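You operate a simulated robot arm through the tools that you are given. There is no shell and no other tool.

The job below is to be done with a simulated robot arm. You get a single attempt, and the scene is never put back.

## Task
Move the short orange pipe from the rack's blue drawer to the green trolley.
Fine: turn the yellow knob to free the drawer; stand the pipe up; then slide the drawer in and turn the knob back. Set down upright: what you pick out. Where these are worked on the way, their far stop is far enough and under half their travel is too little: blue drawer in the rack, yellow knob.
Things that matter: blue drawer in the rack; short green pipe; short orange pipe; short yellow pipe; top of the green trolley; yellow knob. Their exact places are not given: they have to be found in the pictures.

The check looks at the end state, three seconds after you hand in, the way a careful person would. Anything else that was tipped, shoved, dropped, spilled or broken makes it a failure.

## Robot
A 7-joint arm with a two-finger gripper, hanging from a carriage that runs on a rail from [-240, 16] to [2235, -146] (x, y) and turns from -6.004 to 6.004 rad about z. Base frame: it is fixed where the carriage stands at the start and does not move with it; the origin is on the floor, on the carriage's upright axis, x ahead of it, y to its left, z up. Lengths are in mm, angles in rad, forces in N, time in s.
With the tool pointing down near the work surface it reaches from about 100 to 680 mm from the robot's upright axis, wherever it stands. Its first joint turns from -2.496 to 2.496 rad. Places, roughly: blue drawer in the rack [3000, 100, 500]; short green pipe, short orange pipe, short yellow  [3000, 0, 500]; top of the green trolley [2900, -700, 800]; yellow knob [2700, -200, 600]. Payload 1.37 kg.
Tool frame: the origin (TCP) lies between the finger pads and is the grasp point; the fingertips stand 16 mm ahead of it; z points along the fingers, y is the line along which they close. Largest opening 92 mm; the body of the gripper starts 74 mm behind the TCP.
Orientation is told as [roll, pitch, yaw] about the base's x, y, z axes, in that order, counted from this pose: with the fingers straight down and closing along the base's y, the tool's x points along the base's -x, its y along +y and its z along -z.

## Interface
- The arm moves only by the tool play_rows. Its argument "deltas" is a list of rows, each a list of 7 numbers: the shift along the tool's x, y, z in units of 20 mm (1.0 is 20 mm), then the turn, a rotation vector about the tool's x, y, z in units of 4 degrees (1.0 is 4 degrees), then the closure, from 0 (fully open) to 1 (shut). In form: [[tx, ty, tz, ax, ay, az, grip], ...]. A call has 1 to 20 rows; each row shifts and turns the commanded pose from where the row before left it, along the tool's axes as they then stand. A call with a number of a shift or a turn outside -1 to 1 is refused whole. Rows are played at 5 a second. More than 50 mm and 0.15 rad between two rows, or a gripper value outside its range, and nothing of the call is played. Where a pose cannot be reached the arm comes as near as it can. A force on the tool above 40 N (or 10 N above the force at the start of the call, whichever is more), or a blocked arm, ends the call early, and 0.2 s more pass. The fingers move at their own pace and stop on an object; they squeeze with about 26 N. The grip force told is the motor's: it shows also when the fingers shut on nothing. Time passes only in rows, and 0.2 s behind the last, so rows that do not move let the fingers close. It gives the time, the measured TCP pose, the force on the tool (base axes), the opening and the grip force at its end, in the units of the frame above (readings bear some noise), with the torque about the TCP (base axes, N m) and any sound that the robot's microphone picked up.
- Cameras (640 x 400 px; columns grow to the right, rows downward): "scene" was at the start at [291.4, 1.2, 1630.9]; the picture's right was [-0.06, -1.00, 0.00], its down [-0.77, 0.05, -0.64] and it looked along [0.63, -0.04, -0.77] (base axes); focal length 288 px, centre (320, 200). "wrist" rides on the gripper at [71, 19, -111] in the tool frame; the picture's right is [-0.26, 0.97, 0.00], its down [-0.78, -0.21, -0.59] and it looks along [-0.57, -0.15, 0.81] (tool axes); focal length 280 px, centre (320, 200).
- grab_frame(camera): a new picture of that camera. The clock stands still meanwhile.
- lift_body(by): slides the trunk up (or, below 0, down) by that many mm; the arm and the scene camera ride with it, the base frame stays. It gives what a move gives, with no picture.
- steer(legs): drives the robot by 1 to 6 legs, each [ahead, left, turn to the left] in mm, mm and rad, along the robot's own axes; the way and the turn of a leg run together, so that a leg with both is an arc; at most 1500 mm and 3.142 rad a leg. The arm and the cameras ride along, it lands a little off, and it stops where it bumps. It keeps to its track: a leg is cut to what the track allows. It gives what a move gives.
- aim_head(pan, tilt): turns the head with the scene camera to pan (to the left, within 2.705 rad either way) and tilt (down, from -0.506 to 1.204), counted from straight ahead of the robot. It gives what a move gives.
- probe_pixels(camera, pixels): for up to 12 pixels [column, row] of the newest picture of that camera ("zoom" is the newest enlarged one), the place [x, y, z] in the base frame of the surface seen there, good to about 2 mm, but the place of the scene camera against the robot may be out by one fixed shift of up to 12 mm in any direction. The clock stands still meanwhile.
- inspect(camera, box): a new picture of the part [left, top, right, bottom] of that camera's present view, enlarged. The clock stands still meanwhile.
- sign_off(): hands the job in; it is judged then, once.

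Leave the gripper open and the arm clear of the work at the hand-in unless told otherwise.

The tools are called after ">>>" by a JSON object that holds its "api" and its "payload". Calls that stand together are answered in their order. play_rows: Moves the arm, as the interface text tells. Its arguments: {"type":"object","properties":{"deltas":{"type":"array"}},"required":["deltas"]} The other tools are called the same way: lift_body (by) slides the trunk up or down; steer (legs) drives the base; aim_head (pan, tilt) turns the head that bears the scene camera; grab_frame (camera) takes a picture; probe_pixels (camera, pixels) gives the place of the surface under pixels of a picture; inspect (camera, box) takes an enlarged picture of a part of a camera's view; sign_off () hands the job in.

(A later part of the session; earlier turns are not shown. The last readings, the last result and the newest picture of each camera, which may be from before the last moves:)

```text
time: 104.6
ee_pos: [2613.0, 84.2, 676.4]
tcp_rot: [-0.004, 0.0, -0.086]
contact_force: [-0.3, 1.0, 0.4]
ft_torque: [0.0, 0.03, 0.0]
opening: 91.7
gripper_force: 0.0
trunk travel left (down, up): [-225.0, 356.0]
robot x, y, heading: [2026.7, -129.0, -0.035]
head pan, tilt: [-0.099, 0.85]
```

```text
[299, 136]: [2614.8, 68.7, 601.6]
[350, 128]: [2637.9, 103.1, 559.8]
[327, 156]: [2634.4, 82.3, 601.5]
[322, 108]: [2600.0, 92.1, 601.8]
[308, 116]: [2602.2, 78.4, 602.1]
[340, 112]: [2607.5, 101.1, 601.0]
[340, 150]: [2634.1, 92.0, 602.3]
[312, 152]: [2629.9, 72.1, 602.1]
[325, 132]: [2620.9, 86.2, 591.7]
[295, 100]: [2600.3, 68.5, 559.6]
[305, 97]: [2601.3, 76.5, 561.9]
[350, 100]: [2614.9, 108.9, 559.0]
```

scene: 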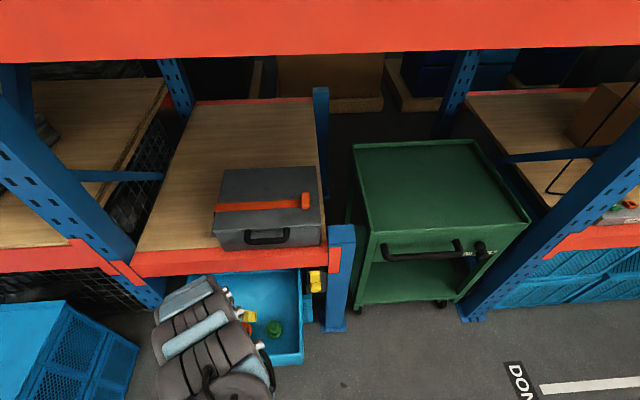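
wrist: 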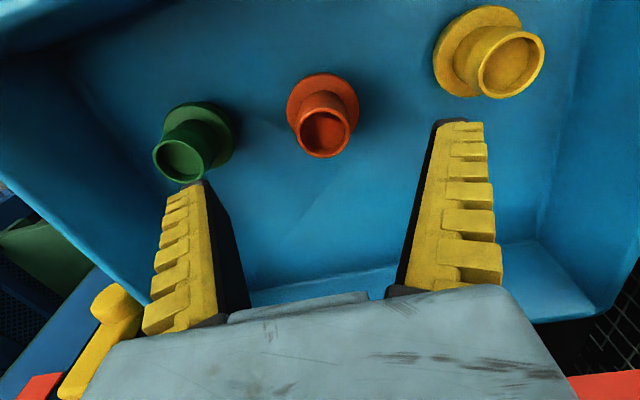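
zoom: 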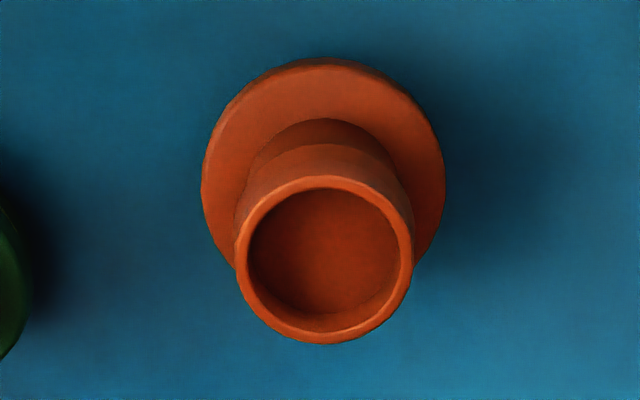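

The tube centre now reads [2617, 86.5]. I'll shift by 4 mm, lower the trunk 70 mm, and then go down with the arm to TCP z≈578 so the tips sit below the collar.

>>> {"api": "play_rows", "payload": {"deltas": [[-0.19, 0.14, 0, 0, 0, 0, 0]]}}

>>> {"api": "lift_body", "payload": {"by": -70}}

>>> {"api": "play_rows", "payload": {"deltas": [[0, 0, 0.35, 0, 0, 0, 0], [0, 0, 0.35, 0, 0, 0, 0], [0, 0, 0.35, 0, 0, 0, 0], [0, 0, 0.35, 0, 0, 0, 0]]}}

>>> {"api": "grab_frame", "payload": {"camera": "wrist"}}

```text
time: 105.0
ee_pos: [2616.5, 88.6, 676.3]
tcp_rot: [-0.003, -0.003, -0.087]
contact_force: [1.1, 0.5, 0.7]
ft_torque: [-0.02, 0.03, -0.01]
opening: 91.9
gripper_force: 0.1
trunk travel left (down, up): [-225.0, 356.0]
robot x, y, heading: [2024.0, -133.2, -0.036]
head pan, tilt: [-0.099, 0.85]
```

```text
time: 106.1
ee_pos: [2617.0, 87.5, 607.1]
tcp_rot: [-0.004, -0.001, -0.088]
contact_force: [0.6, 0.2, 0.6]
ft_torque: [-0.01, 0.01, 0.01]
opening: 91.6
gripper_force: 0.1
trunk travel left (down, up): [-155.0, 426.0]
robot x, y, heading: [2024.6, -135.3, -0.041]
head pan, tilt: [-0.099, 0.85]
```

```text
time: 107.1
ee_pos: [2617.4, 87.1, 579.4]
tcp_rot: [-0.003, -0.003, -0.088]
contact_force: [-0.6, 0.4, -0.4]
ft_torque: [-0.02, -0.01, -0.03]
opening: 91.8
gripper_force: 0.0
trunk travel left (down, up): [-155.0, 426.0]
robot x, y, heading: [2026.3, -133.7, -0.04]
head pan, tilt: [-0.099, 0.85]
```

```text
taken
```

wrist: 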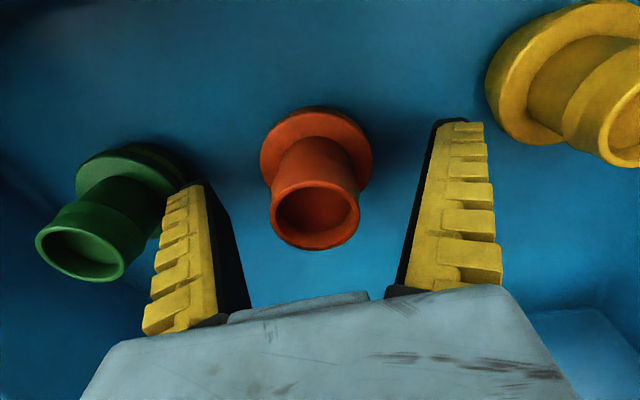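

Well aligned. I'll go down 2 mm more and close.

>>> {"api": "play_rows", "payload": {"deltas": [[0, 0, 0.1, 0, 0, 0, 0.4], [0, 0, 0, 0, 0, 0, 0.55], [0, 0, 0, 0, 0, 0, 0.7], [0, 0, 0, 0, 0, 0, 1], [0, 0, 0, 0, 0, 0, 1], [0, 0, 0, 0, 0, 0, 1]]}}

>>> {"api": "grab_frame", "payload": {"camera": "wrist"}}

```text
time: 108.5
ee_pos: [2616.7, 87.5, 579.5]
tcp_rot: [-0.004, -0.002, -0.088]
contact_force: [0.2, 0.3, 6.9]
ft_torque: [0.16, -0.1, 0.03]
opening: 30.2
gripper_force: 25.3
trunk travel left (down, up): [-155.0, 426.0]
robot x, y, heading: [2022.7, -135.4, -0.033]
head pan, tilt: [-0.099, 0.85]
```

```text
taken
```

wrist: 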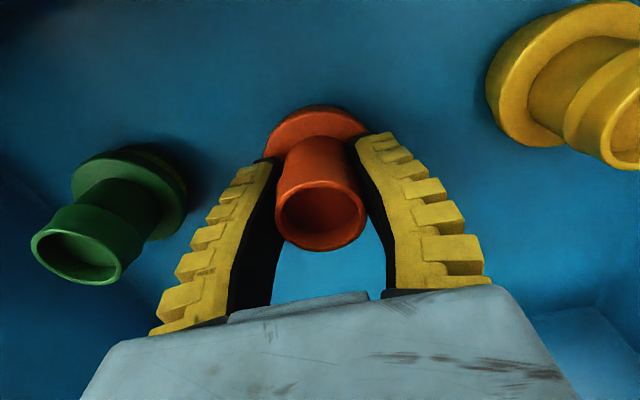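

The opening is 30 mm, so the tips have closed in on the neck under the collar. I'll lift slowly by 10 mm with the arm and check.

>>> {"api": "play_rows", "payload": {"deltas": [[0, 0, -0.15, 0, 0, 0, 1], [0, 0, -0.15, 0, 0, 0, 1], [0, 0, -0.2, 0, 0, 0, 1]]}}

>>> {"api": "grab_frame", "payload": {"camera": "wrist"}}

```text
time: 109.3
ee_pos: [2618.6, 87.2, 587.4]
tcp_rot: [-0.003, -0.002, -0.087]
contact_force: [0.9, 0.2, -0.3]
ft_torque: [0.02, 0.02, 0.01]
opening: 29.8
gripper_force: 26.1
trunk travel left (down, up): [-155.0, 426.0]
robot x, y, heading: [2024.7, -132.1, -0.044]
head pan, tilt: [-0.099, 0.85]
```

```text
taken
```

wrist: 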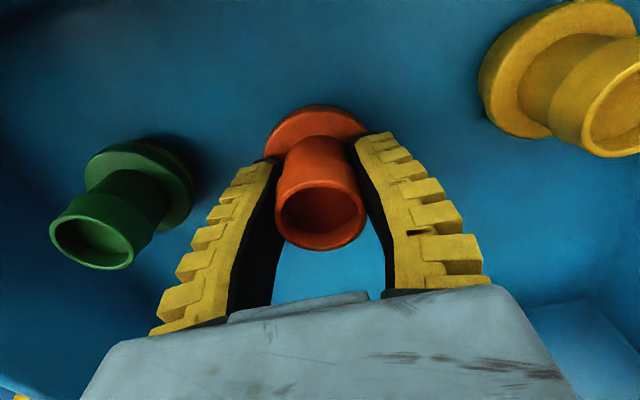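

The pipe stays fixed in the fingers while the background moves, so it's held. I'll continue lifting gently with the arm.

>>> {"api": "play_rows", "payload": {"deltas": [[0, 0, -0.25, 0, 0, 0, 1], [0, 0, -0.3, 0, 0, 0, 1], [0, 0, -0.3, 0, 0, 0, 1], [0, 0, -0.3, 0, 0, 0, 1], [0, 0, -0.3, 0, 0, 0, 1], [0, 0, -0.25, 0, 0, 0, 1]]}}

>>> {"api": "grab_frame", "payload": {"camera": "wrist"}}

```text
time: 110.7
ee_pos: [2620.4, 88.9, 617.7]
tcp_rot: [-0.006, -0.001, -0.088]
contact_force: [0.3, -0.1, 0.0]
ft_torque: [-0.03, 0.04, 0.03]
opening: 29.1
gripper_force: 25.3
out of reach, approached as far as the arm can: row 6
trunk travel left (down, up): [-155.0, 426.0]
robot x, y, heading: [2022.8, -131.9, -0.036]
head pan, tilt: [-0.099, 0.85]
```

```text
taken
```

wrist: 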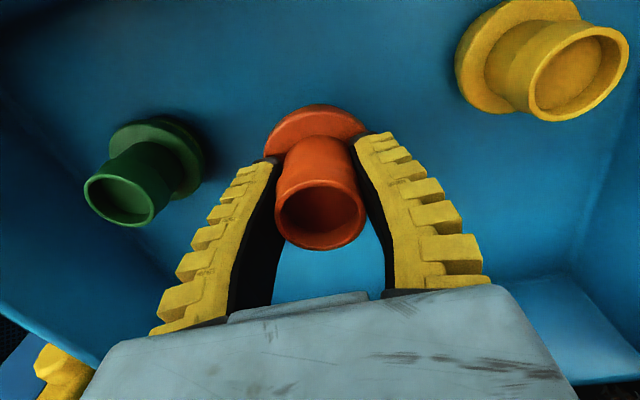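

Still held and now about 35 mm up. The arm's own travel is used up here, so I'll lift with the trunk, first a short step to check the hold.

>>> {"api": "lift_body", "payload": {"by": 25}}

>>> {"api": "grab_frame", "payload": {"camera": "wrist"}}

```text
time: 111.4
ee_pos: [2620.6, 88.4, 643.3]
tcp_rot: [-0.006, -0.001, -0.086]
contact_force: [-0.2, 0.3, -0.5]
ft_torque: [0.0, -0.05, 0.02]
opening: 29.2
gripper_force: 26.1
trunk travel left (down, up): [-180.0, 401.0]
robot x, y, heading: [2025.4, -132.5, -0.04]
head pan, tilt: [-0.099, 0.85]
```

```text
taken
```

wrist: 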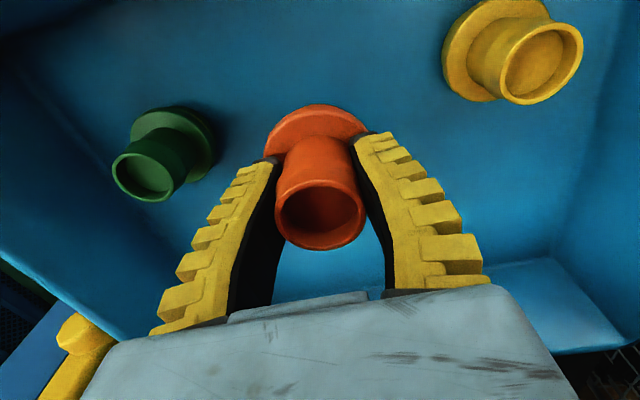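

The hold is good. I'll lift well clear to about z 745, check again, and then go on to travel height.

>>> {"api": "lift_body", "payload": {"by": 100}}

>>> {"api": "lift_body", "payload": {"by": 200}}

>>> {"api": "grab_frame", "payload": {"camera": "wrist"}}

>>> {"api": "grab_frame", "payload": {"camera": "scene"}}

```text
time: 112.7
ee_pos: [2621.6, 87.8, 742.8]
tcp_rot: [-0.006, -0.001, -0.087]
contact_force: [-0.5, -1.1, -0.7]
ft_torque: [-0.02, -0.01, 0.01]
opening: 28.5
gripper_force: 26.1
trunk travel left (down, up): [-280.0, 301.0]
robot x, y, heading: [2023.2, -134.4, -0.036]
head pan, tilt: [-0.099, 0.85]
```

```text
time: 114.9
ee_pos: [2621.9, 89.4, 944.4]
tcp_rot: [-0.005, -0.001, -0.087]
contact_force: [-0.1, -0.1, -0.2]
ft_torque: [0.01, 0.0, 0.01]
opening: 28.4
gripper_force: 26.4
trunk travel left (down, up): [-480.0, 101.0]
robot x, y, heading: [2026.7, -133.3, -0.043]
head pan, tilt: [-0.099, 0.85]
```

```text
taken
```

wrist: 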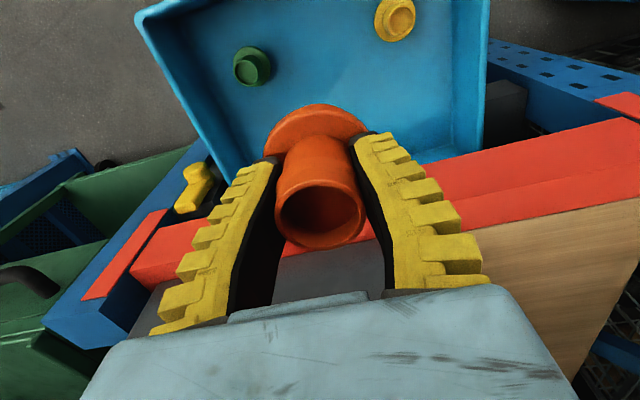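

```text
taken
```

scene: 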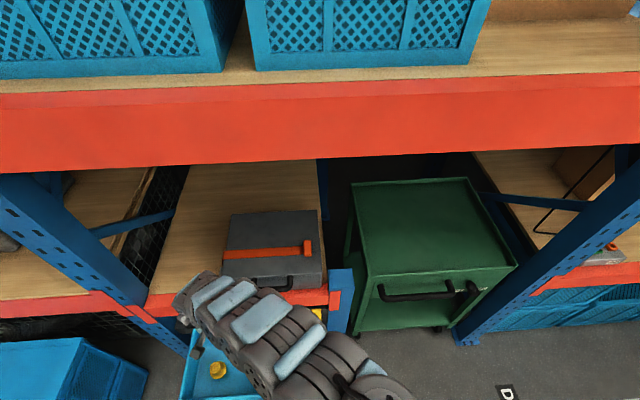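

The pipe is secure at travel height with the tool vertical. Next I'll turn the base right by 0.85 rad, which sweeps the arm in front of the rack with clearance.

>>> {"api": "steer", "payload": {"legs": [[0, 0, -0.45]]}}

>>> {"api": "steer", "payload": {"legs": [[0, 0, -0.4]]}}

>>> {"api": "aim_head", "payload": {"pan": 0.25, "tilt": 0.85}}

>>> {"api": "grab_frame", "payload": {"camera": "scene"}}

>>> {"api": "grab_frame", "payload": {"camera": "wrist"}}

```text
time: 116.6
ee_pos: [2659.4, -191.5, 943.0]
tcp_rot: [-0.006, -0.001, -0.532]
contact_force: [-0.1, 0.1, -0.1]
ft_torque: [0.01, 0.01, -0.02]
opening: 28.2
gripper_force: 26.0
trunk travel left (down, up): [-480.0, 101.0]
robot x, y, heading: [2025.0, -131.7, -0.489]
head pan, tilt: [-0.099, 0.85]
```

```text
time: 118.2
ee_pos: [2584.0, -437.3, 942.8]
tcp_rot: [-0.006, 0.0, -0.939]
contact_force: [0.4, 1.1, -0.7]
ft_torque: [0.0, -0.03, 0.0]
opening: 28.1
gripper_force: 26.2
trunk travel left (down, up): [-480.0, 101.0]
robot x, y, heading: [2022.6, -128.5, -0.892]
head pan, tilt: [-0.099, 0.85]
```

```text
time: 119.1
ee_pos: [2582.4, -436.3, 942.9]
tcp_rot: [-0.006, -0.001, -0.941]
contact_force: [0.4, 0.1, -0.8]
ft_torque: [-0.01, 0.03, -0.02]
opening: 28.1
gripper_force: 25.9
trunk travel left (down, up): [-480.0, 101.0]
robot x, y, heading: [2026.5, -130.9, -0.893]
head pan, tilt: [0.25, 0.85]
```

```text
taken
```

scene: 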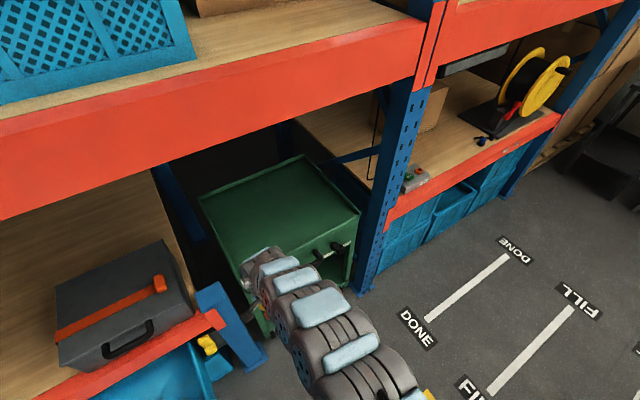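

```text
taken
```

wrist: 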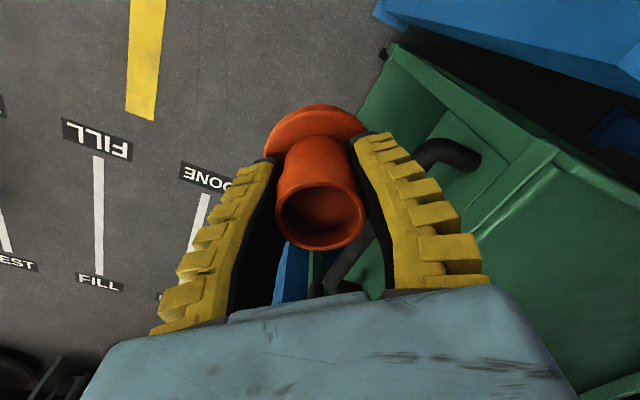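

The arm will reach under the upper shelf beam, so I'll check that beam's height, the arm's height, and the trolley top's extents.

>>> {"api": "probe_pixels", "payload": {"camera": "scene", "pixels": [[260, 130], [300, 100], [380, 60], [265, 255], [320, 310], [370, 370], [205, 205], [245, 225], [300, 160], [355, 210], [230, 260], [340, 235]]}}

>>> {"api": "probe_pixels", "payload": {"camera": "scene", "pixels": [[240, 266], [234, 250], [215, 215], [199, 197], [265, 210], [320, 200], [310, 235], [240, 240], [280, 240], [255, 180], [360, 85], [280, 140]]}}

```text
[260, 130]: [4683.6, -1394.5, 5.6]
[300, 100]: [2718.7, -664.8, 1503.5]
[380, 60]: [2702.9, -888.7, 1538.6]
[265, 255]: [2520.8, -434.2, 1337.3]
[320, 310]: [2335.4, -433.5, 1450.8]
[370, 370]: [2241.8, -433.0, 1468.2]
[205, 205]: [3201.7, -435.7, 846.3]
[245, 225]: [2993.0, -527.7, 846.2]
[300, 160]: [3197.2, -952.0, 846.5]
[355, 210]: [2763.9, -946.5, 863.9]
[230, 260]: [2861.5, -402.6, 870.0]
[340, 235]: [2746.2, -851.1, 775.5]
```

```text
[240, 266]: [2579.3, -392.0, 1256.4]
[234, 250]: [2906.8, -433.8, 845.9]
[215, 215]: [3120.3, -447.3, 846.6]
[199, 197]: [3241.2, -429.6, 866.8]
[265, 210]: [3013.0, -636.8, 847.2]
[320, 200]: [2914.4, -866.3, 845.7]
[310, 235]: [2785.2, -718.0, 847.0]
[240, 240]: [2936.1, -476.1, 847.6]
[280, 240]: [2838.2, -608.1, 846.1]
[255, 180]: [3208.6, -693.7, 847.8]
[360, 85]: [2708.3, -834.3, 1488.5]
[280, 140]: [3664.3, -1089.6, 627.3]
```

>>> {"api": "probe_pixels", "payload": {"camera": "scene", "pixels": [[300, 105], [300, 110], [300, 114], [300, 118], [250, 130], [250, 135], [200, 150], [200, 155], [400, 78], [400, 74], [150, 168], [100, 185]]}}

>>> {"api": "inspect", "payload": {"camera": "scene", "box": [180, 60, 500, 260]}}

```text
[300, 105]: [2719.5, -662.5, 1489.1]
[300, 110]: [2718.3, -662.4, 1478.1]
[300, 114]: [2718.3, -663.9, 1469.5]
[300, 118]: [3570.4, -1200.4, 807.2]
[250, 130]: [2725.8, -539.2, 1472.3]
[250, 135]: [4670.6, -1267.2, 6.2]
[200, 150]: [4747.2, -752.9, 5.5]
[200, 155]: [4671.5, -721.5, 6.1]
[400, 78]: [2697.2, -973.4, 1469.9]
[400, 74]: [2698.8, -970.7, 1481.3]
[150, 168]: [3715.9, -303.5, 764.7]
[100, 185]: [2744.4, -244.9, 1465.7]
```

```text
2.00 times, centred on (340, 160) of scene
```

zoom: 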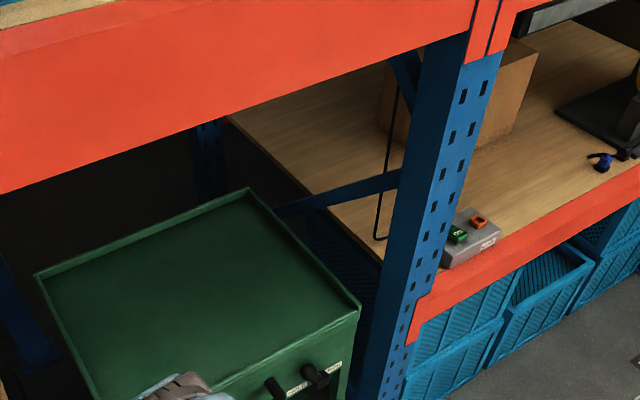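

The beam bottom is about 1455, roughly 100 mm above the arm where it would pass under. I'll drive along the rail toward its end in two steps.

>>> {"api": "steer", "payload": {"legs": [[81, 88, 0]]}}

>>> {"api": "steer", "payload": {"legs": [[58, 63, 0]]}}

>>> {"api": "grab_frame", "payload": {"camera": "wrist"}}

>>> {"api": "grab_frame", "payload": {"camera": "scene"}}

```text
time: 120.3
ee_pos: [2701.2, -446.2, 942.8]
tcp_rot: [-0.005, 0.001, -0.945]
contact_force: [-0.2, 0.1, -0.6]
ft_torque: [0.0, -0.01, -0.03]
opening: 28.1
gripper_force: 25.9
trunk travel left (down, up): [-480.0, 101.0]
robot x, y, heading: [2146.2, -143.5, -0.898]
head pan, tilt: [0.25, 0.85]
```

```text
time: 121.4
ee_pos: [2787.3, -452.7, 943.0]
tcp_rot: [-0.006, 0.0, -0.946]
contact_force: [-0.3, -0.8, 0.4]
ft_torque: [0.0, -0.04, -0.04]
opening: 28.0
gripper_force: 26.1
trunk travel left (down, up): [-480.0, 101.0]
robot x, y, heading: [2231.7, -145.3, -0.895]
head pan, tilt: [0.25, 0.85]
```

```text
taken
```

wrist: 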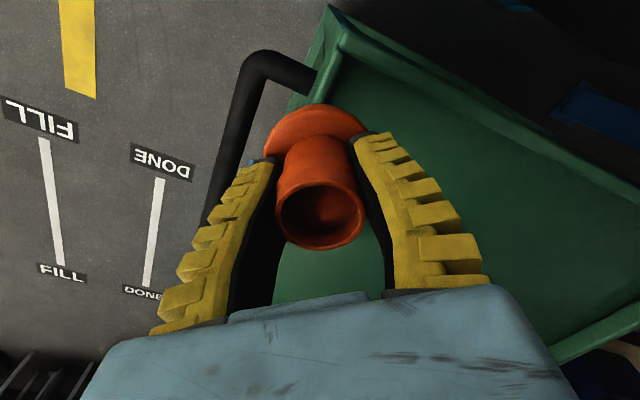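

```text
taken
```

scene: 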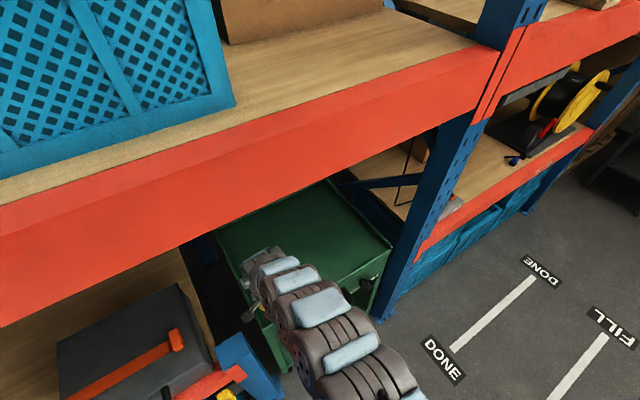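

I'll probe the trolley top from the wrist to get exact surface height and edges.

>>> {"api": "probe_pixels", "payload": {"camera": "wrist", "pixels": [[420, 110], [400, 150], [480, 150], [320, 280], [600, 250], [330, 290], [360, 60], [335, 20], [345, 45], [440, 75], [560, 150], [300, 270]]}}

>>> {"api": "inspect", "payload": {"camera": "wrist", "box": [230, 0, 550, 200]}}

```text
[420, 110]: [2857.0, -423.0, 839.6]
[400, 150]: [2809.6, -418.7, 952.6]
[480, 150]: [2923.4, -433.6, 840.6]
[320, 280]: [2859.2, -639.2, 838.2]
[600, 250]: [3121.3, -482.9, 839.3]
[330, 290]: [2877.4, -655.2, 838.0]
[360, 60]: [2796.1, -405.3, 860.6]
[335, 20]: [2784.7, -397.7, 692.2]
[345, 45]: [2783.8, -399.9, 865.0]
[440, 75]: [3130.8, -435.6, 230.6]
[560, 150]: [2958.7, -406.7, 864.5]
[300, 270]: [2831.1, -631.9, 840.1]
```

```text
2.00 times, centred on (390, 100) of wrist
```

zoom: 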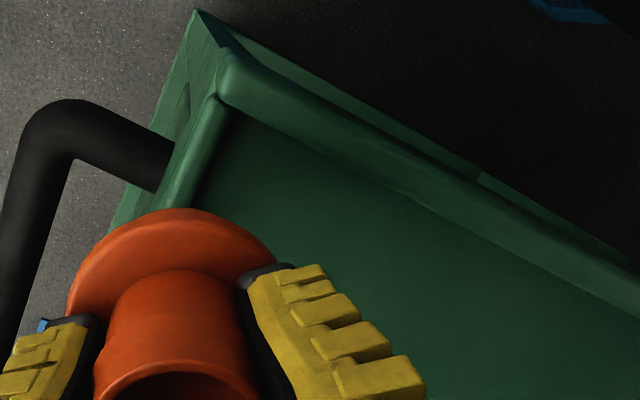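

The top surface is at z≈839.5, with low rims at y≈-405 and x≈2790 (tops ≈863). I'll move over to the target, about [2858, -474], with the pipe's bottom at about 893, clear of the rims.

>>> {"api": "play_rows", "payload": {"deltas": [[-0.4, 0.31, 0, 0, 0, 0, 1], [-0.5, 0.39, 0, 0, 0, 0, 1], [-0.5, 0.39, 0, 0, 0, 0, 1], [-0.5, 0.39, 0, 0, 0, 0, 1], [-0.5, 0.39, 0, 0, 0, 0, 1], [-0.5, 0.39, 0, 0, 0, 0, 1]]}}

>>> {"api": "grab_frame", "payload": {"camera": "wrist"}}

```text
time: 122.8
ee_pos: [2856.5, -474.9, 941.4]
tcp_rot: [-0.007, 0.001, -0.947]
contact_force: [-1.0, 0.2, -0.8]
ft_torque: [-0.03, -0.03, -0.02]
opening: 27.9
gripper_force: 25.5
trunk travel left (down, up): [-480.0, 101.0]
robot x, y, heading: [2227.1, -148.1, -0.895]
head pan, tilt: [0.25, 0.85]
```

```text
taken
```

wrist: 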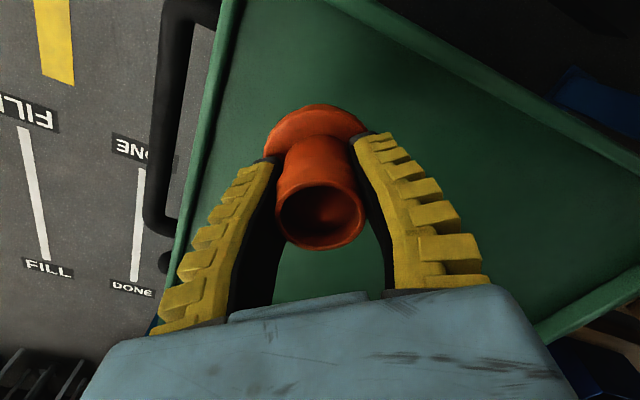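

In position. I'll lower the trunk 40 mm, then creep down with the arm and watch the force.

>>> {"api": "lift_body", "payload": {"by": -40}}

>>> {"api": "play_rows", "payload": {"deltas": [[0, 0, 0.12, 0, 0, 0, 1], [0, 0, 0.12, 0, 0, 0, 1], [0, 0, 0.1, 0, 0, 0, 1]]}}

```text
time: 123.6
ee_pos: [2858.6, -474.4, 901.3]
tcp_rot: [-0.006, -0.001, -0.945]
contact_force: [-0.6, -1.2, -1.1]
ft_torque: [-0.01, 0.0, 0.01]
opening: 27.6
gripper_force: 25.7
trunk travel left (down, up): [-440.0, 141.0]
robot x, y, heading: [2232.0, -145.5, -0.895]
head pan, tilt: [0.25, 0.85]
```

```text
time: 124.4
ee_pos: [2858.8, -474.3, 893.7]
tcp_rot: [-0.003, 0.001, -0.945]
contact_force: [0.8, -0.3, -0.2]
ft_torque: [-0.01, 0.01, 0.02]
opening: 28.0
gripper_force: 26.4
trunk travel left (down, up): [-440.0, 141.0]
robot x, y, heading: [2229.3, -144.4, -0.894]
head pan, tilt: [0.25, 0.85]
```

>>> {"api": "play_rows", "payload": {"deltas": [[0, 0, 0.08, 0, 0, 0, 1], [0, 0, 0.08, 0, 0, 0, 1]]}}

>>> {"api": "grab_frame", "payload": {"camera": "wrist"}}

```text
time: 125.0
ee_pos: [2858.2, -474.4, 892.4]
tcp_rot: [-0.006, -0.001, -0.945]
contact_force: [0.7, 0.5, -0.6]
ft_torque: [-0.01, -0.01, -0.04]
opening: 27.7
gripper_force: 25.7
trunk travel left (down, up): [-440.0, 141.0]
robot x, y, heading: [2228.4, -146.5, -0.893]
head pan, tilt: [0.25, 0.85]
```

```text
taken
```

wrist: 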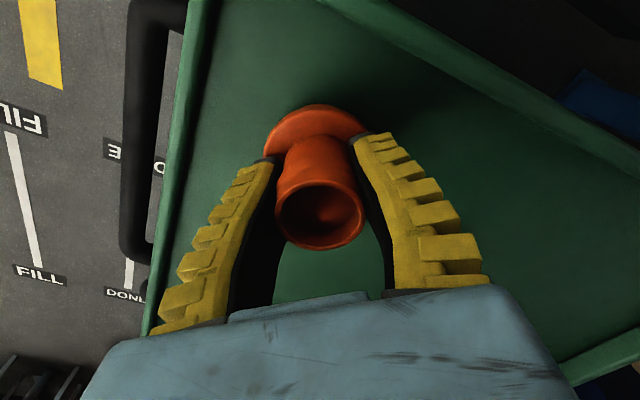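

I'll probe the pipe's rim and flange to see exactly how high its base is above the trolley.

>>> {"api": "probe_pixels", "payload": {"camera": "wrist", "pixels": [[281, 225], [360, 212], [322, 247], [315, 187], [345, 192], [295, 130], [330, 120], [285, 135], [350, 125], [330, 270], [420, 110]]}}

```text
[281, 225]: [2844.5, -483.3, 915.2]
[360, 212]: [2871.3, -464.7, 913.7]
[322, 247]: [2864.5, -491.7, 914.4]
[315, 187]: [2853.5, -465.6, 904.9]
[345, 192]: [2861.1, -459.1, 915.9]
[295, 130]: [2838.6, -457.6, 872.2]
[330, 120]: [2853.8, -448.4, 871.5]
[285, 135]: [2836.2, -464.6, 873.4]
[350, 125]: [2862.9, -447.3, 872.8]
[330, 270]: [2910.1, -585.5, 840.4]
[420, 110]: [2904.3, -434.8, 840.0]
```

The pipe's base is about 1.5–2 mm above the surface. I'll creep down 1 mm per row until contact shows.

>>> {"api": "play_rows", "payload": {"deltas": [[0, 0, 0.05, 0, 0, 0, 1], [0, 0, 0.05, 0, 0, 0, 1]]}}

>>> {"api": "play_rows", "payload": {"deltas": [[0, 0, 0.05, 0, 0, 0, 1]]}}

```text
time: 125.6
ee_pos: [2858.6, -474.7, 889.7]
tcp_rot: [-0.004, 0.001, -0.945]
contact_force: [-0.2, 0.2, -0.5]
ft_torque: [0.01, -0.02, -0.01]
opening: 27.9
gripper_force: 25.7
trunk travel left (down, up): [-440.0, 141.0]
robot x, y, heading: [2229.9, -150.0, -0.897]
head pan, tilt: [0.25, 0.85]
```

```text
time: 126.0
ee_pos: [2857.3, -474.8, 889.7]
tcp_rot: [-0.005, 0.001, -0.945]
contact_force: [-0.1, -0.3, 0.3]
ft_torque: [0.01, -0.06, 0.01]
opening: 27.5
gripper_force: 25.7
trunk travel left (down, up): [-440.0, 141.0]
robot x, y, heading: [2229.7, -148.2, -0.898]
head pan, tilt: [0.25, 0.85]
```

>>> {"api": "play_rows", "payload": {"deltas": [[0, 0, 0.05, 0, 0, 0, 1], [0, 0, 0, 0, 0, 0, 1]]}}

>>> {"api": "grab_frame", "payload": {"camera": "wrist"}}

>>> {"api": "probe_pixels", "payload": {"camera": "wrist", "pixels": [[281, 225], [360, 212], [322, 247], [345, 192], [295, 130], [330, 120], [285, 135], [350, 125]]}}

```text
time: 126.6
ee_pos: [2857.2, -475.0, 888.9]
tcp_rot: [-0.005, 0.001, -0.944]
contact_force: [-2.4, 0.3, 7.2]
ft_torque: [-0.04, -0.01, -0.01]
opening: 27.8
gripper_force: 26.0
trunk travel left (down, up): [-440.0, 141.0]
robot x, y, heading: [2229.5, -145.7, -0.898]
head pan, tilt: [0.25, 0.85]
```

```text
taken
```

wrist: 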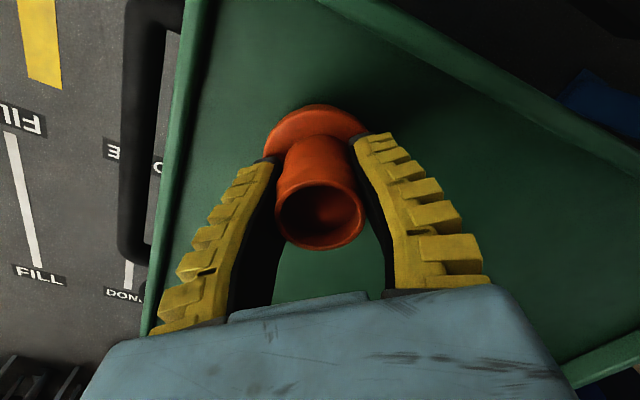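

```text
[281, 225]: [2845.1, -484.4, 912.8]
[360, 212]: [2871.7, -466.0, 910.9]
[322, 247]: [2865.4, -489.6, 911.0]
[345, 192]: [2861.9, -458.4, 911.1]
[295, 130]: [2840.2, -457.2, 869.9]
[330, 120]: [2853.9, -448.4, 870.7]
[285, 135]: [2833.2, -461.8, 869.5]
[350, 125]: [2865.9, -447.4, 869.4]
```

Contact at 7 N, so the base is resting on the trolley. I'll open the fingers, then rise straight up.

>>> {"api": "play_rows", "payload": {"deltas": [[0, 0, 0, 0, 0, 0, 0.6], [0, 0, 0, 0, 0, 0, 0.45], [0, 0, 0, 0, 0, 0, 0.3], [0, 0, 0, 0, 0, 0, 0.2], [0, 0, 0, 0, 0, 0, 0.2]]}}

>>> {"api": "grab_frame", "payload": {"camera": "wrist"}}

```text
time: 127.8
ee_pos: [2857.7, -473.5, 888.4]
tcp_rot: [-0.005, -0.001, -0.945]
contact_force: [0.3, 0.5, -0.2]
ft_torque: [0.02, 0.0, -0.02]
opening: 75.4
gripper_force: 1.5
trunk travel left (down, up): [-440.0, 141.0]
robot x, y, heading: [2227.0, -147.7, -0.9]
head pan, tilt: [0.25, 0.85]
```

```text
taken
```

wrist: 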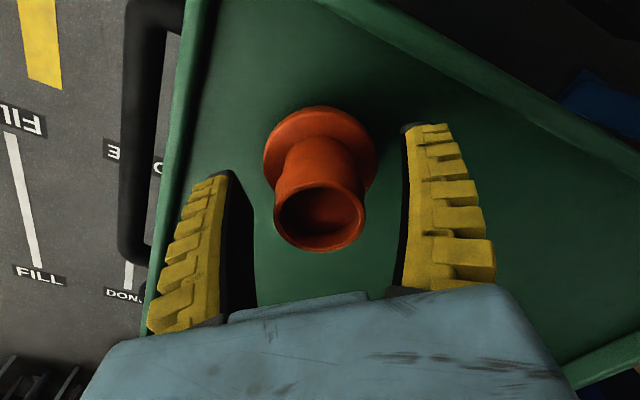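

The pipe stands on its own. I'll rise 70 mm clear of it and verify.

>>> {"api": "lift_body", "payload": {"by": 70}}

>>> {"api": "grab_frame", "payload": {"camera": "wrist"}}

```text
time: 128.9
ee_pos: [2858.8, -473.7, 958.5]
tcp_rot: [-0.005, 0.002, -0.944]
contact_force: [1.1, 0.9, 0.3]
ft_torque: [-0.03, 0.02, 0.03]
opening: 75.5
gripper_force: 1.3
trunk travel left (down, up): [-510.0, 71.0]
robot x, y, heading: [2229.6, -142.8, -0.893]
head pan, tilt: [0.25, 0.85]
```

```text
taken
```

wrist: 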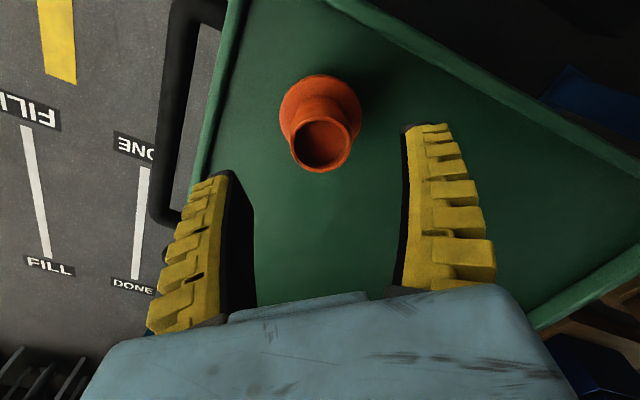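

The pipe stands upright on the trolley at image (322,130). Now I'll back the base along the rail, clear of the trolley, and turn it back toward the drawer.

>>> {"api": "steer", "payload": {"legs": [[-108, -118, 0], [-148, -162, 0], [0, 0, 0.857]]}}

>>> {"api": "aim_head", "payload": {"pan": -0.2, "tilt": 0.85}}

>>> {"api": "grab_frame", "payload": {"camera": "scene"}}

```text
time: 133.8
ee_pos: [2515.3, 134.3, 958.5]
tcp_rot: [-0.005, -0.001, -0.099]
contact_force: [0.4, 0.0, 0.8]
ft_torque: [0.01, 0.03, 0.0]
opening: 75.4
gripper_force: 1.4
trunk travel left (down, up): [-510.0, 71.0]
robot x, y, heading: [1851.5, -121.9, -0.048]
head pan, tilt: [0.25, 0.85]
```

```text
time: 134.7
ee_pos: [2516.3, 132.9, 957.4]
tcp_rot: [-0.005, -0.001, -0.098]
contact_force: [-0.2, -1.0, 0.8]
ft_torque: [0.01, 0.01, 0.0]
opening: 75.5
gripper_force: 1.6
trunk travel left (down, up): [-510.0, 71.0]
robot x, y, heading: [1856.1, -123.2, -0.049]
head pan, tilt: [-0.201, 0.85]
```

```text
taken
```

scene: 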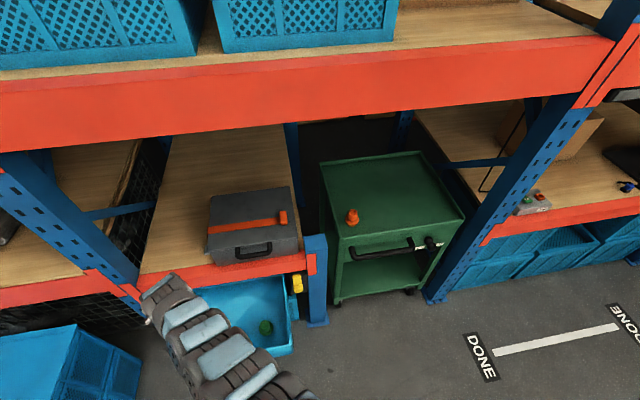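

The pipe is visible standing upright on the trolley at (352,216). Next is closing the drawer. I'll back the base up a bit and pitch the tool to horizontal at this safe height.

>>> {"api": "steer", "payload": {"legs": [[-110, 2, 0]]}}

>>> {"api": "play_rows", "payload": {"deltas": [[0, 0, 0, 0, -1, 0, 0], [0, 0, 0, 0, -1, 0, 0], [0, 0, 0, 0, -1, 0, 0], [0, 0, 0, 0, -1, 0, 0], [0, 0, 0, 0, -1, 0, 0], [0, 0, 0, 0, -1, 0, 0], [0, 0, 0, 0, -1, 0, 0], [0, 0, 0, 0, -1, 0, 0], [0, 0, 0, 0, -1, 0, 0], [0, 0, 0, 0, -1, 0, 0], [0, 0, 0, 0, -1, 0, 0], [0, 0, 0, 0, -1, 0, 0], [0, 0, 0, 0, -1, 0, 0], [0, 0, 0, 0, -1, 0, 0], [0, 0, 0, 0, -1, 0, 0], [0, 0, 0, 0, -1, 0, 0], [0, 0, 0, 0, -1, 0, 0], [0, 0, 0, 0, -1, 0, 0], [0, 0, 0, 0, -1, 0, 0], [0, 0, 0, 0, -1, 0, 0]]}}

```text
time: 135.9
ee_pos: [2402.8, 139.8, 959.1]
tcp_rot: [-0.007, 0.0, -0.098]
contact_force: [0.5, 0.4, 0.0]
ft_torque: [-0.02, 0.02, -0.01]
opening: 75.4
gripper_force: 1.5
trunk travel left (down, up): [-510.0, 71.0]
robot x, y, heading: [1742.2, -114.9, -0.048]
head pan, tilt: [-0.201, 0.85]
```

```text
time: 140.1
ee_pos: [2403.5, 139.6, 958.9]
tcp_rot: [-0.036, -1.396, -0.062]
contact_force: [0.7, 0.0, 0.5]
ft_torque: [0.0, 0.03, 0.0]
opening: 91.9
gripper_force: 0.1
trunk travel left (down, up): [-510.0, 71.0]
robot x, y, heading: [1746.4, -112.5, -0.048]
head pan, tilt: [-0.201, 0.85]
```

>>> {"api": "play_rows", "payload": {"deltas": [[0, 0, 0, 0, -1, 0, 0], [0, 0, 0, 0, -1, 0, 0], [0, 0, 0, 0, -0.5, 0, 0], [0, 0, 0, 0, 0, -1, 0], [0, 0, 0, 0, 0, -1, 0], [0, 0, 0, 0, 0, -1, 0], [0, 0, 0, 0, 0, -1, 0], [0, 0, 0, 0, 0, -1, 0], [0, 0, 0, 0, 0, -1, 0], [0, 0, 0, 0, 0, -1, 0], [0, 0, 0, 0, 0, -1, 0], [0, 0, 0, 0, 0, -1, 0], [0, 0, 0, 0, 0, -1, 0], [0, 0, 0, 0, 0, -1, 0]]}}

>>> {"api": "play_rows", "payload": {"deltas": [[0, 0, 0, 0, 0, -1, 0], [0, 0, 0, 0, 0, -1, 0], [0, 0, 0, 0, 0, -1, 0], [0, 0, 0, 0, 0, -1, 0], [0, 0, 0, 0, 0, -1, 0], [0, 0, 0, 0, 0, -1, 0], [0, 0, 0, 0, 0, -1, 0], [0, 0, 0, 0, 0, -1, 0], [0, 0, 0, 0, 0, -1, 0], [0, 0, 0, 0, 0, -1, 0], [0, 0, 0, 0, 0, -1, 0], [0, 0, 0, 0, -0.65, -0.5, 0]]}}

>>> {"api": "grab_frame", "payload": {"camera": "scene"}}

```text
time: 143.1
ee_pos: [2403.2, 140.9, 957.7]
tcp_rot: [-1.569, -0.794, 1.472]
contact_force: [-0.4, 0.7, 0.4]
ft_torque: [-0.01, 0.02, 0.01]
opening: 92.0
gripper_force: 0.1
trunk travel left (down, up): [-510.0, 71.0]
robot x, y, heading: [1740.7, -113.4, -0.051]
head pan, tilt: [-0.201, 0.85]
```

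```text
time: 145.7
ee_pos: [2401.9, 140.1, 960.0]
tcp_rot: [-1.57, 0.008, 1.52]
contact_force: [-0.5, 0.8, 0.0]
ft_torque: [0.0, 0.0, 0.0]
opening: 91.8
gripper_force: 0.1
trunk travel left (down, up): [-510.0, 71.0]
robot x, y, heading: [1740.8, -112.6, -0.049]
head pan, tilt: [-0.201, 0.85]
```

```text
taken
```

scene: 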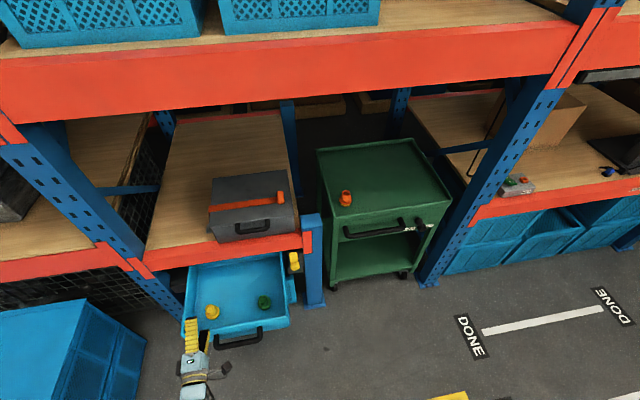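

The tool is horizontal, in front of and above the handle. I'll lower the trunk to bring it to handle height.

>>> {"api": "lift_body", "payload": {"by": -388}}

>>> {"api": "play_rows", "payload": {"deltas": [[0.75, 0, 0, 0, 0, 0, 0], [0.75, 0, 0, 0, 0, 0, 0], [0.75, 0, 0, 0, 0, 0, 0]]}}

>>> {"api": "grab_frame", "payload": {"camera": "wrist"}}

>>> {"api": "grab_frame", "payload": {"camera": "scene"}}

```text
time: 149.4
ee_pos: [2402.3, 140.1, 570.6]
tcp_rot: [-1.571, 0.005, 1.519]
contact_force: [-0.8, 0.0, 0.7]
ft_torque: [-0.02, 0.02, 0.0]
opening: 92.0
gripper_force: 0.1
trunk travel left (down, up): [-122.0, 459.0]
robot x, y, heading: [1736.7, -116.0, -0.049]
head pan, tilt: [-0.201, 0.85]
```

```text
time: 150.2
ee_pos: [2402.0, 93.8, 572.4]
tcp_rot: [-1.572, 0.006, 1.52]
contact_force: [0.4, 0.4, -0.7]
ft_torque: [-0.01, 0.01, 0.01]
opening: 92.1
gripper_force: 0.0
trunk travel left (down, up): [-122.0, 459.0]
robot x, y, heading: [1744.6, -109.1, -0.048]
head pan, tilt: [-0.201, 0.85]
```

```text
taken
```

wrist: 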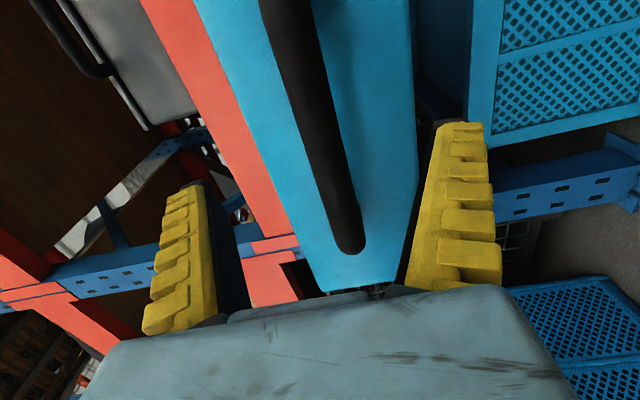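

```text
taken
```

scene: 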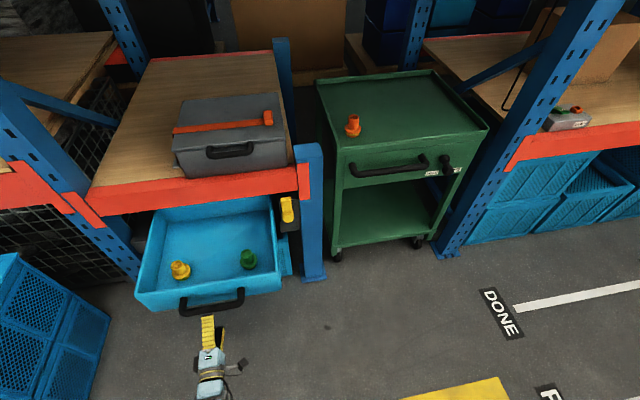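

>>> {"api": "probe_pixels", "payload": {"camera": "wrist", "pixels": [[310, 80], [322, 120], [330, 150], [338, 180], [345, 215], [323, 150], [337, 150], [380, 120], [270, 100], [355, 150]]}}

```text
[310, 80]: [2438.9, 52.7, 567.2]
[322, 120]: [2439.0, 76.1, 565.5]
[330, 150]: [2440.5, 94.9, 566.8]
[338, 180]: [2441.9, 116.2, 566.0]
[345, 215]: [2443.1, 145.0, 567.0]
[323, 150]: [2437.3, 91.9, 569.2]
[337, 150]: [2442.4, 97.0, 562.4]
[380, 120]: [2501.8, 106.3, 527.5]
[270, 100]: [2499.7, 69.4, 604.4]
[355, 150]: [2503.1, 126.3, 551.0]
```

The bar is at x≈2450, z≈568, so the drawer's travel is about 300 mm. I'll advance onto the bar and close.

>>> {"api": "play_rows", "payload": {"deltas": [[0, 0.07, 0.6, 0, 0, 0, 0], [0, 0.08, 0.6, 0, 0, 0, 0], [0, 0.05, 0.6, 0, 0, 0, 0], [0, 0, 0.6, 0, 0, 0, 0]]}}

>>> {"api": "play_rows", "payload": {"deltas": [[0, 0, 0, 0, 0, 0, 0.6], [0, 0, 0, 0, 0, 0, 0.8], [0, 0, 0, 0, 0, 0, 1], [0, 0, 0, 0, 0, 0, 1]]}}

>>> {"api": "grab_frame", "payload": {"camera": "wrist"}}

```text
time: 151.2
ee_pos: [2449.0, 93.3, 567.1]
tcp_rot: [-1.571, 0.005, 1.522]
contact_force: [0.2, -0.5, 0.1]
ft_torque: [-0.03, 0.01, -0.02]
opening: 91.8
gripper_force: 0.1
trunk travel left (down, up): [-122.0, 459.0]
robot x, y, heading: [1743.1, -112.5, -0.044]
head pan, tilt: [-0.201, 0.85]
```

```text
time: 152.2
ee_pos: [2451.5, 93.1, 569.2]
tcp_rot: [-1.576, 0.006, 1.518]
contact_force: [-2.0, -1.6, 22.1]
ft_torque: [0.09, -0.09, -0.05]
opening: 19.5
gripper_force: 28.2
trunk travel left (down, up): [-122.0, 459.0]
robot x, y, heading: [1736.7, -116.6, -0.051]
head pan, tilt: [-0.201, 0.85]
```

```text
taken
```

wrist: 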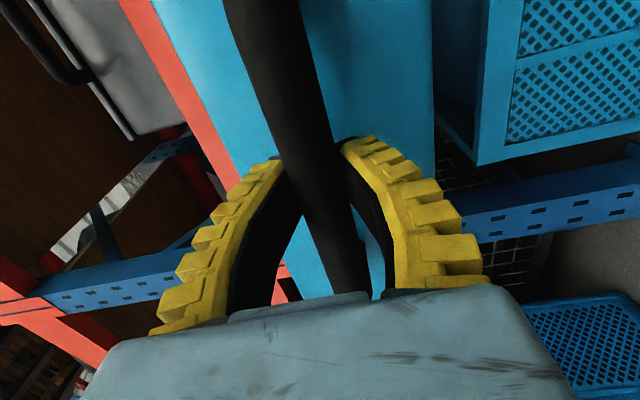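

The bar is gripped. I'll relieve the vertical load, then push the drawer in by rolling the base forward in gentle steps.

>>> {"api": "play_rows", "payload": {"deltas": [[0, -0.16, 0, 0, 0, 0, 1]]}}

>>> {"api": "steer", "payload": {"legs": [[60, -1, 0]]}}

>>> {"api": "grab_frame", "payload": {"camera": "scene"}}

```text
time: 152.6
ee_pos: [2449.6, 93.8, 569.9]
tcp_rot: [-1.569, 0.006, 1.52]
contact_force: [6.0, 2.9, 3.8]
ft_torque: [-0.08, 0.0, -0.26]
opening: 17.2
gripper_force: 28.2
trunk travel left (down, up): [-122.0, 459.0]
robot x, y, heading: [1743.1, -114.7, -0.056]
head pan, tilt: [-0.201, 0.85]
```

```text
time: 153.6
ee_pos: [2508.5, 88.2, 571.3]
tcp_rot: [-1.57, 0.005, 1.519]
contact_force: [0.3, -0.3, 0.5]
ft_torque: [0.03, 0.01, -0.02]
opening: 0.0
gripper_force: 27.8
trunk travel left (down, up): [-122.0, 459.0]
robot x, y, heading: [1799.5, -115.2, -0.043]
head pan, tilt: [-0.201, 0.85]
```

```text
taken
```

scene: 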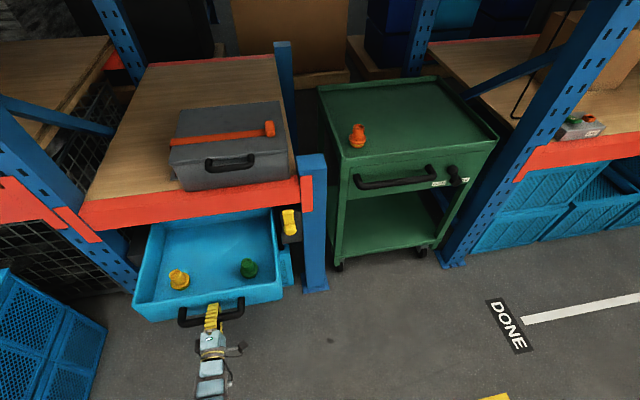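

>>> {"api": "grab_frame", "payload": {"camera": "wrist"}}

>>> {"api": "probe_pixels", "payload": {"camera": "wrist", "pixels": [[300, 100], [330, 220], [370, 100], [400, 130], [240, 60], [380, 50], [345, 260]]}}

```text
taken
```

wrist: 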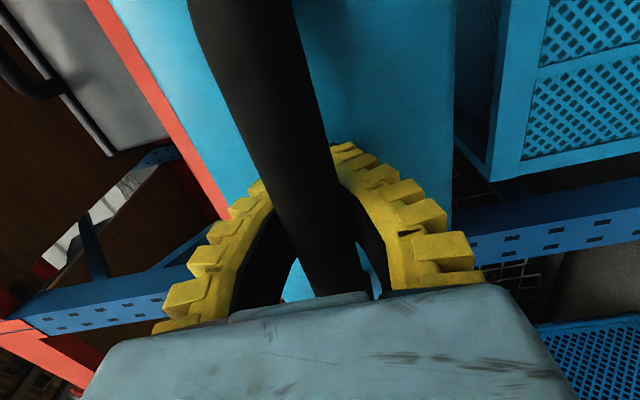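

```text
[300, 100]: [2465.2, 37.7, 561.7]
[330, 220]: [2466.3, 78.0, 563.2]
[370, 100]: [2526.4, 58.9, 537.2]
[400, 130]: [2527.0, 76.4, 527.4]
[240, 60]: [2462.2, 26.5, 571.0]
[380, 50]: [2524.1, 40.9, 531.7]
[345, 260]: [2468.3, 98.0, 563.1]
```

The closed fingertips now bear on the front panel (x≈2526) with the bar captured, which is good for pushing. I'll continue rolling forward in steps.

>>> {"api": "steer", "payload": {"legs": [[100, -1.6, 0]]}}

>>> {"api": "steer", "payload": {"legs": [[100, -1.6, 0]]}}

>>> {"api": "grab_frame", "payload": {"camera": "scene"}}

>>> {"api": "grab_frame", "payload": {"camera": "wrist"}}

```text
time: 154.8
ee_pos: [2609.1, 79.6, 569.5]
tcp_rot: [-1.571, 0.004, 1.516]
contact_force: [-0.7, 0.7, -0.4]
ft_torque: [0.0, -0.01, 0.03]
opening: 0.0
gripper_force: 28.1
trunk travel left (down, up): [-122.0, 459.0]
robot x, y, heading: [1900.6, -120.4, -0.054]
head pan, tilt: [-0.201, 0.85]
```

```text
time: 155.9
ee_pos: [2708.9, 72.6, 569.5]
tcp_rot: [-1.571, 0.004, 1.514]
contact_force: [0.9, 0.1, 0.1]
ft_torque: [0.01, 0.03, 0.01]
opening: 0.0
gripper_force: 27.7
trunk travel left (down, up): [-122.0, 459.0]
robot x, y, heading: [2000.6, -132.6, -0.052]
head pan, tilt: [-0.201, 0.85]
```

```text
taken
```

scene: 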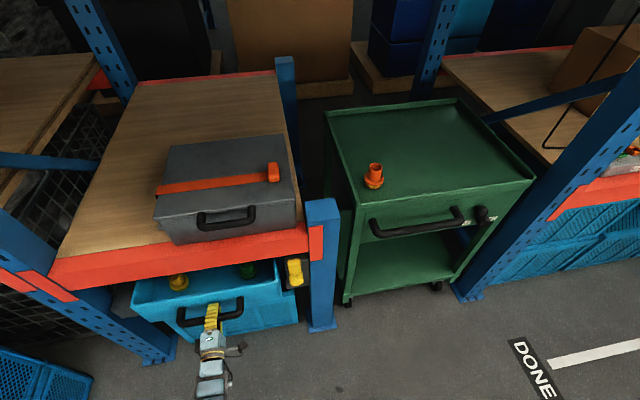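

```text
taken
```

wrist: 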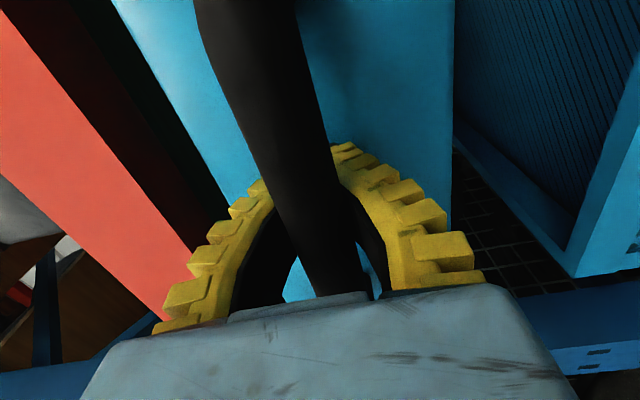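

About 73 mm remain. I'll roll 40 mm more, then finish with small arm steps under force guard.

>>> {"api": "steer", "payload": {"legs": [[40, -0.6, 0]]}}

>>> {"api": "play_rows", "payload": {"deltas": [[0, 0, 0.3, 0, 0, 0, 1], [0, 0, 0.3, 0, 0, 0, 1], [0, 0, 0.3, 0, 0, 0, 1], [0, 0, 0.3, 0, 0, 0, 1]]}}

>>> {"api": "grab_frame", "payload": {"camera": "wrist"}}

>>> {"api": "probe_pixels", "payload": {"camera": "wrist", "pixels": [[370, 100], [400, 130], [380, 50], [200, 100], [150, 30], [40, 150]]}}

```text
time: 156.8
ee_pos: [2748.7, 69.8, 569.8]
tcp_rot: [-1.571, 0.006, 1.515]
contact_force: [0.0, -0.7, -0.5]
ft_torque: [0.02, -0.02, 0.01]
opening: 0.0
gripper_force: 27.9
trunk travel left (down, up): [-122.0, 459.0]
robot x, y, heading: [2040.6, -138.3, -0.052]
head pan, tilt: [-0.201, 0.85]
```

```text
time: 157.8
ee_pos: [2766.3, 67.5, 569.4]
tcp_rot: [-1.571, 0.006, 1.515]
contact_force: [-2.5, -0.8, -1.2]
ft_torque: [0.01, 0.04, 0.01]
opening: 6.2
gripper_force: 28.7
out of reach, approached as far as the arm can: row 4
trunk travel left (down, up): [-122.0, 459.0]
robot x, y, heading: [2044.4, -132.5, -0.05]
head pan, tilt: [-0.201, 0.85]
```

```text
taken
```

wrist: 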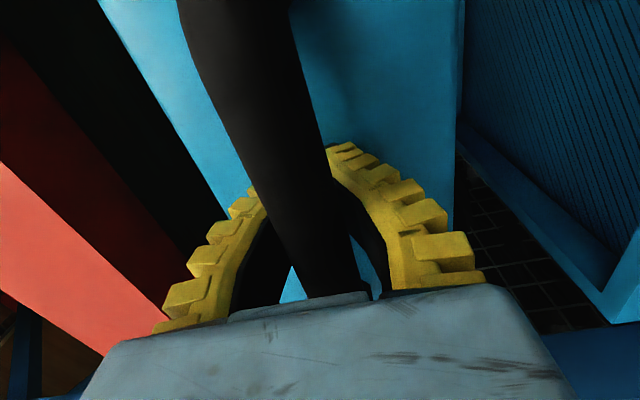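

```text
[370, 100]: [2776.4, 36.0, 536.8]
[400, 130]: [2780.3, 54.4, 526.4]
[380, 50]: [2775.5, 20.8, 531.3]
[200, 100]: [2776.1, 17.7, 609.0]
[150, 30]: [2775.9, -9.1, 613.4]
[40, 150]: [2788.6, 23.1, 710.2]
```

The panel is at x≈2780 and the closed position was ≈2800. The arm is at full reach, so I'll finish with a short base roll.

>>> {"api": "steer", "payload": {"legs": [[15, 0, 0]]}}

>>> {"api": "steer", "payload": {"legs": [[10, 0, 0]]}}

>>> {"api": "grab_frame", "payload": {"camera": "wrist"}}

>>> {"api": "probe_pixels", "payload": {"camera": "wrist", "pixels": [[370, 100], [400, 130], [380, 50], [200, 100], [150, 30], [340, 120]]}}

```text
time: 158.6
ee_pos: [2781.8, 68.4, 570.4]
tcp_rot: [-1.571, 0.005, 1.513]
contact_force: [0.3, -0.6, 0.1]
ft_torque: [0.0, 0.02, 0.0]
opening: 0.1
gripper_force: 27.6
trunk travel left (down, up): [-122.0, 459.0]
robot x, y, heading: [2052.6, -133.4, -0.051]
head pan, tilt: [-0.201, 0.85]
```

```text
time: 159.3
ee_pos: [2787.8, 67.2, 567.1]
tcp_rot: [-1.569, 0.005, 1.516]
contact_force: [-12.0, 0.6, 1.4]
ft_torque: [-0.1, -0.01, -0.04]
opening: 6.2
gripper_force: 27.8
trunk travel left (down, up): [-122.0, 459.0]
robot x, y, heading: [2063.0, -138.6, -0.053]
head pan, tilt: [-0.201, 0.85]
```

```text
taken
```

wrist: 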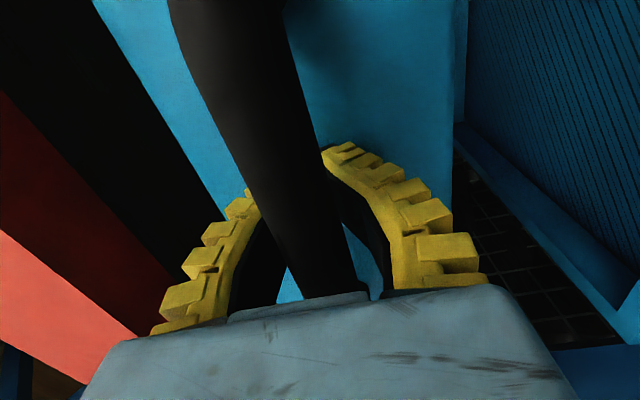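

```text
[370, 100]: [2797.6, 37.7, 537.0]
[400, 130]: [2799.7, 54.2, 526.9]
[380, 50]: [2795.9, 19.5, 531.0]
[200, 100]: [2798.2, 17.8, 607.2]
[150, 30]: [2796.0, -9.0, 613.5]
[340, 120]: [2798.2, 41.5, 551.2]
```

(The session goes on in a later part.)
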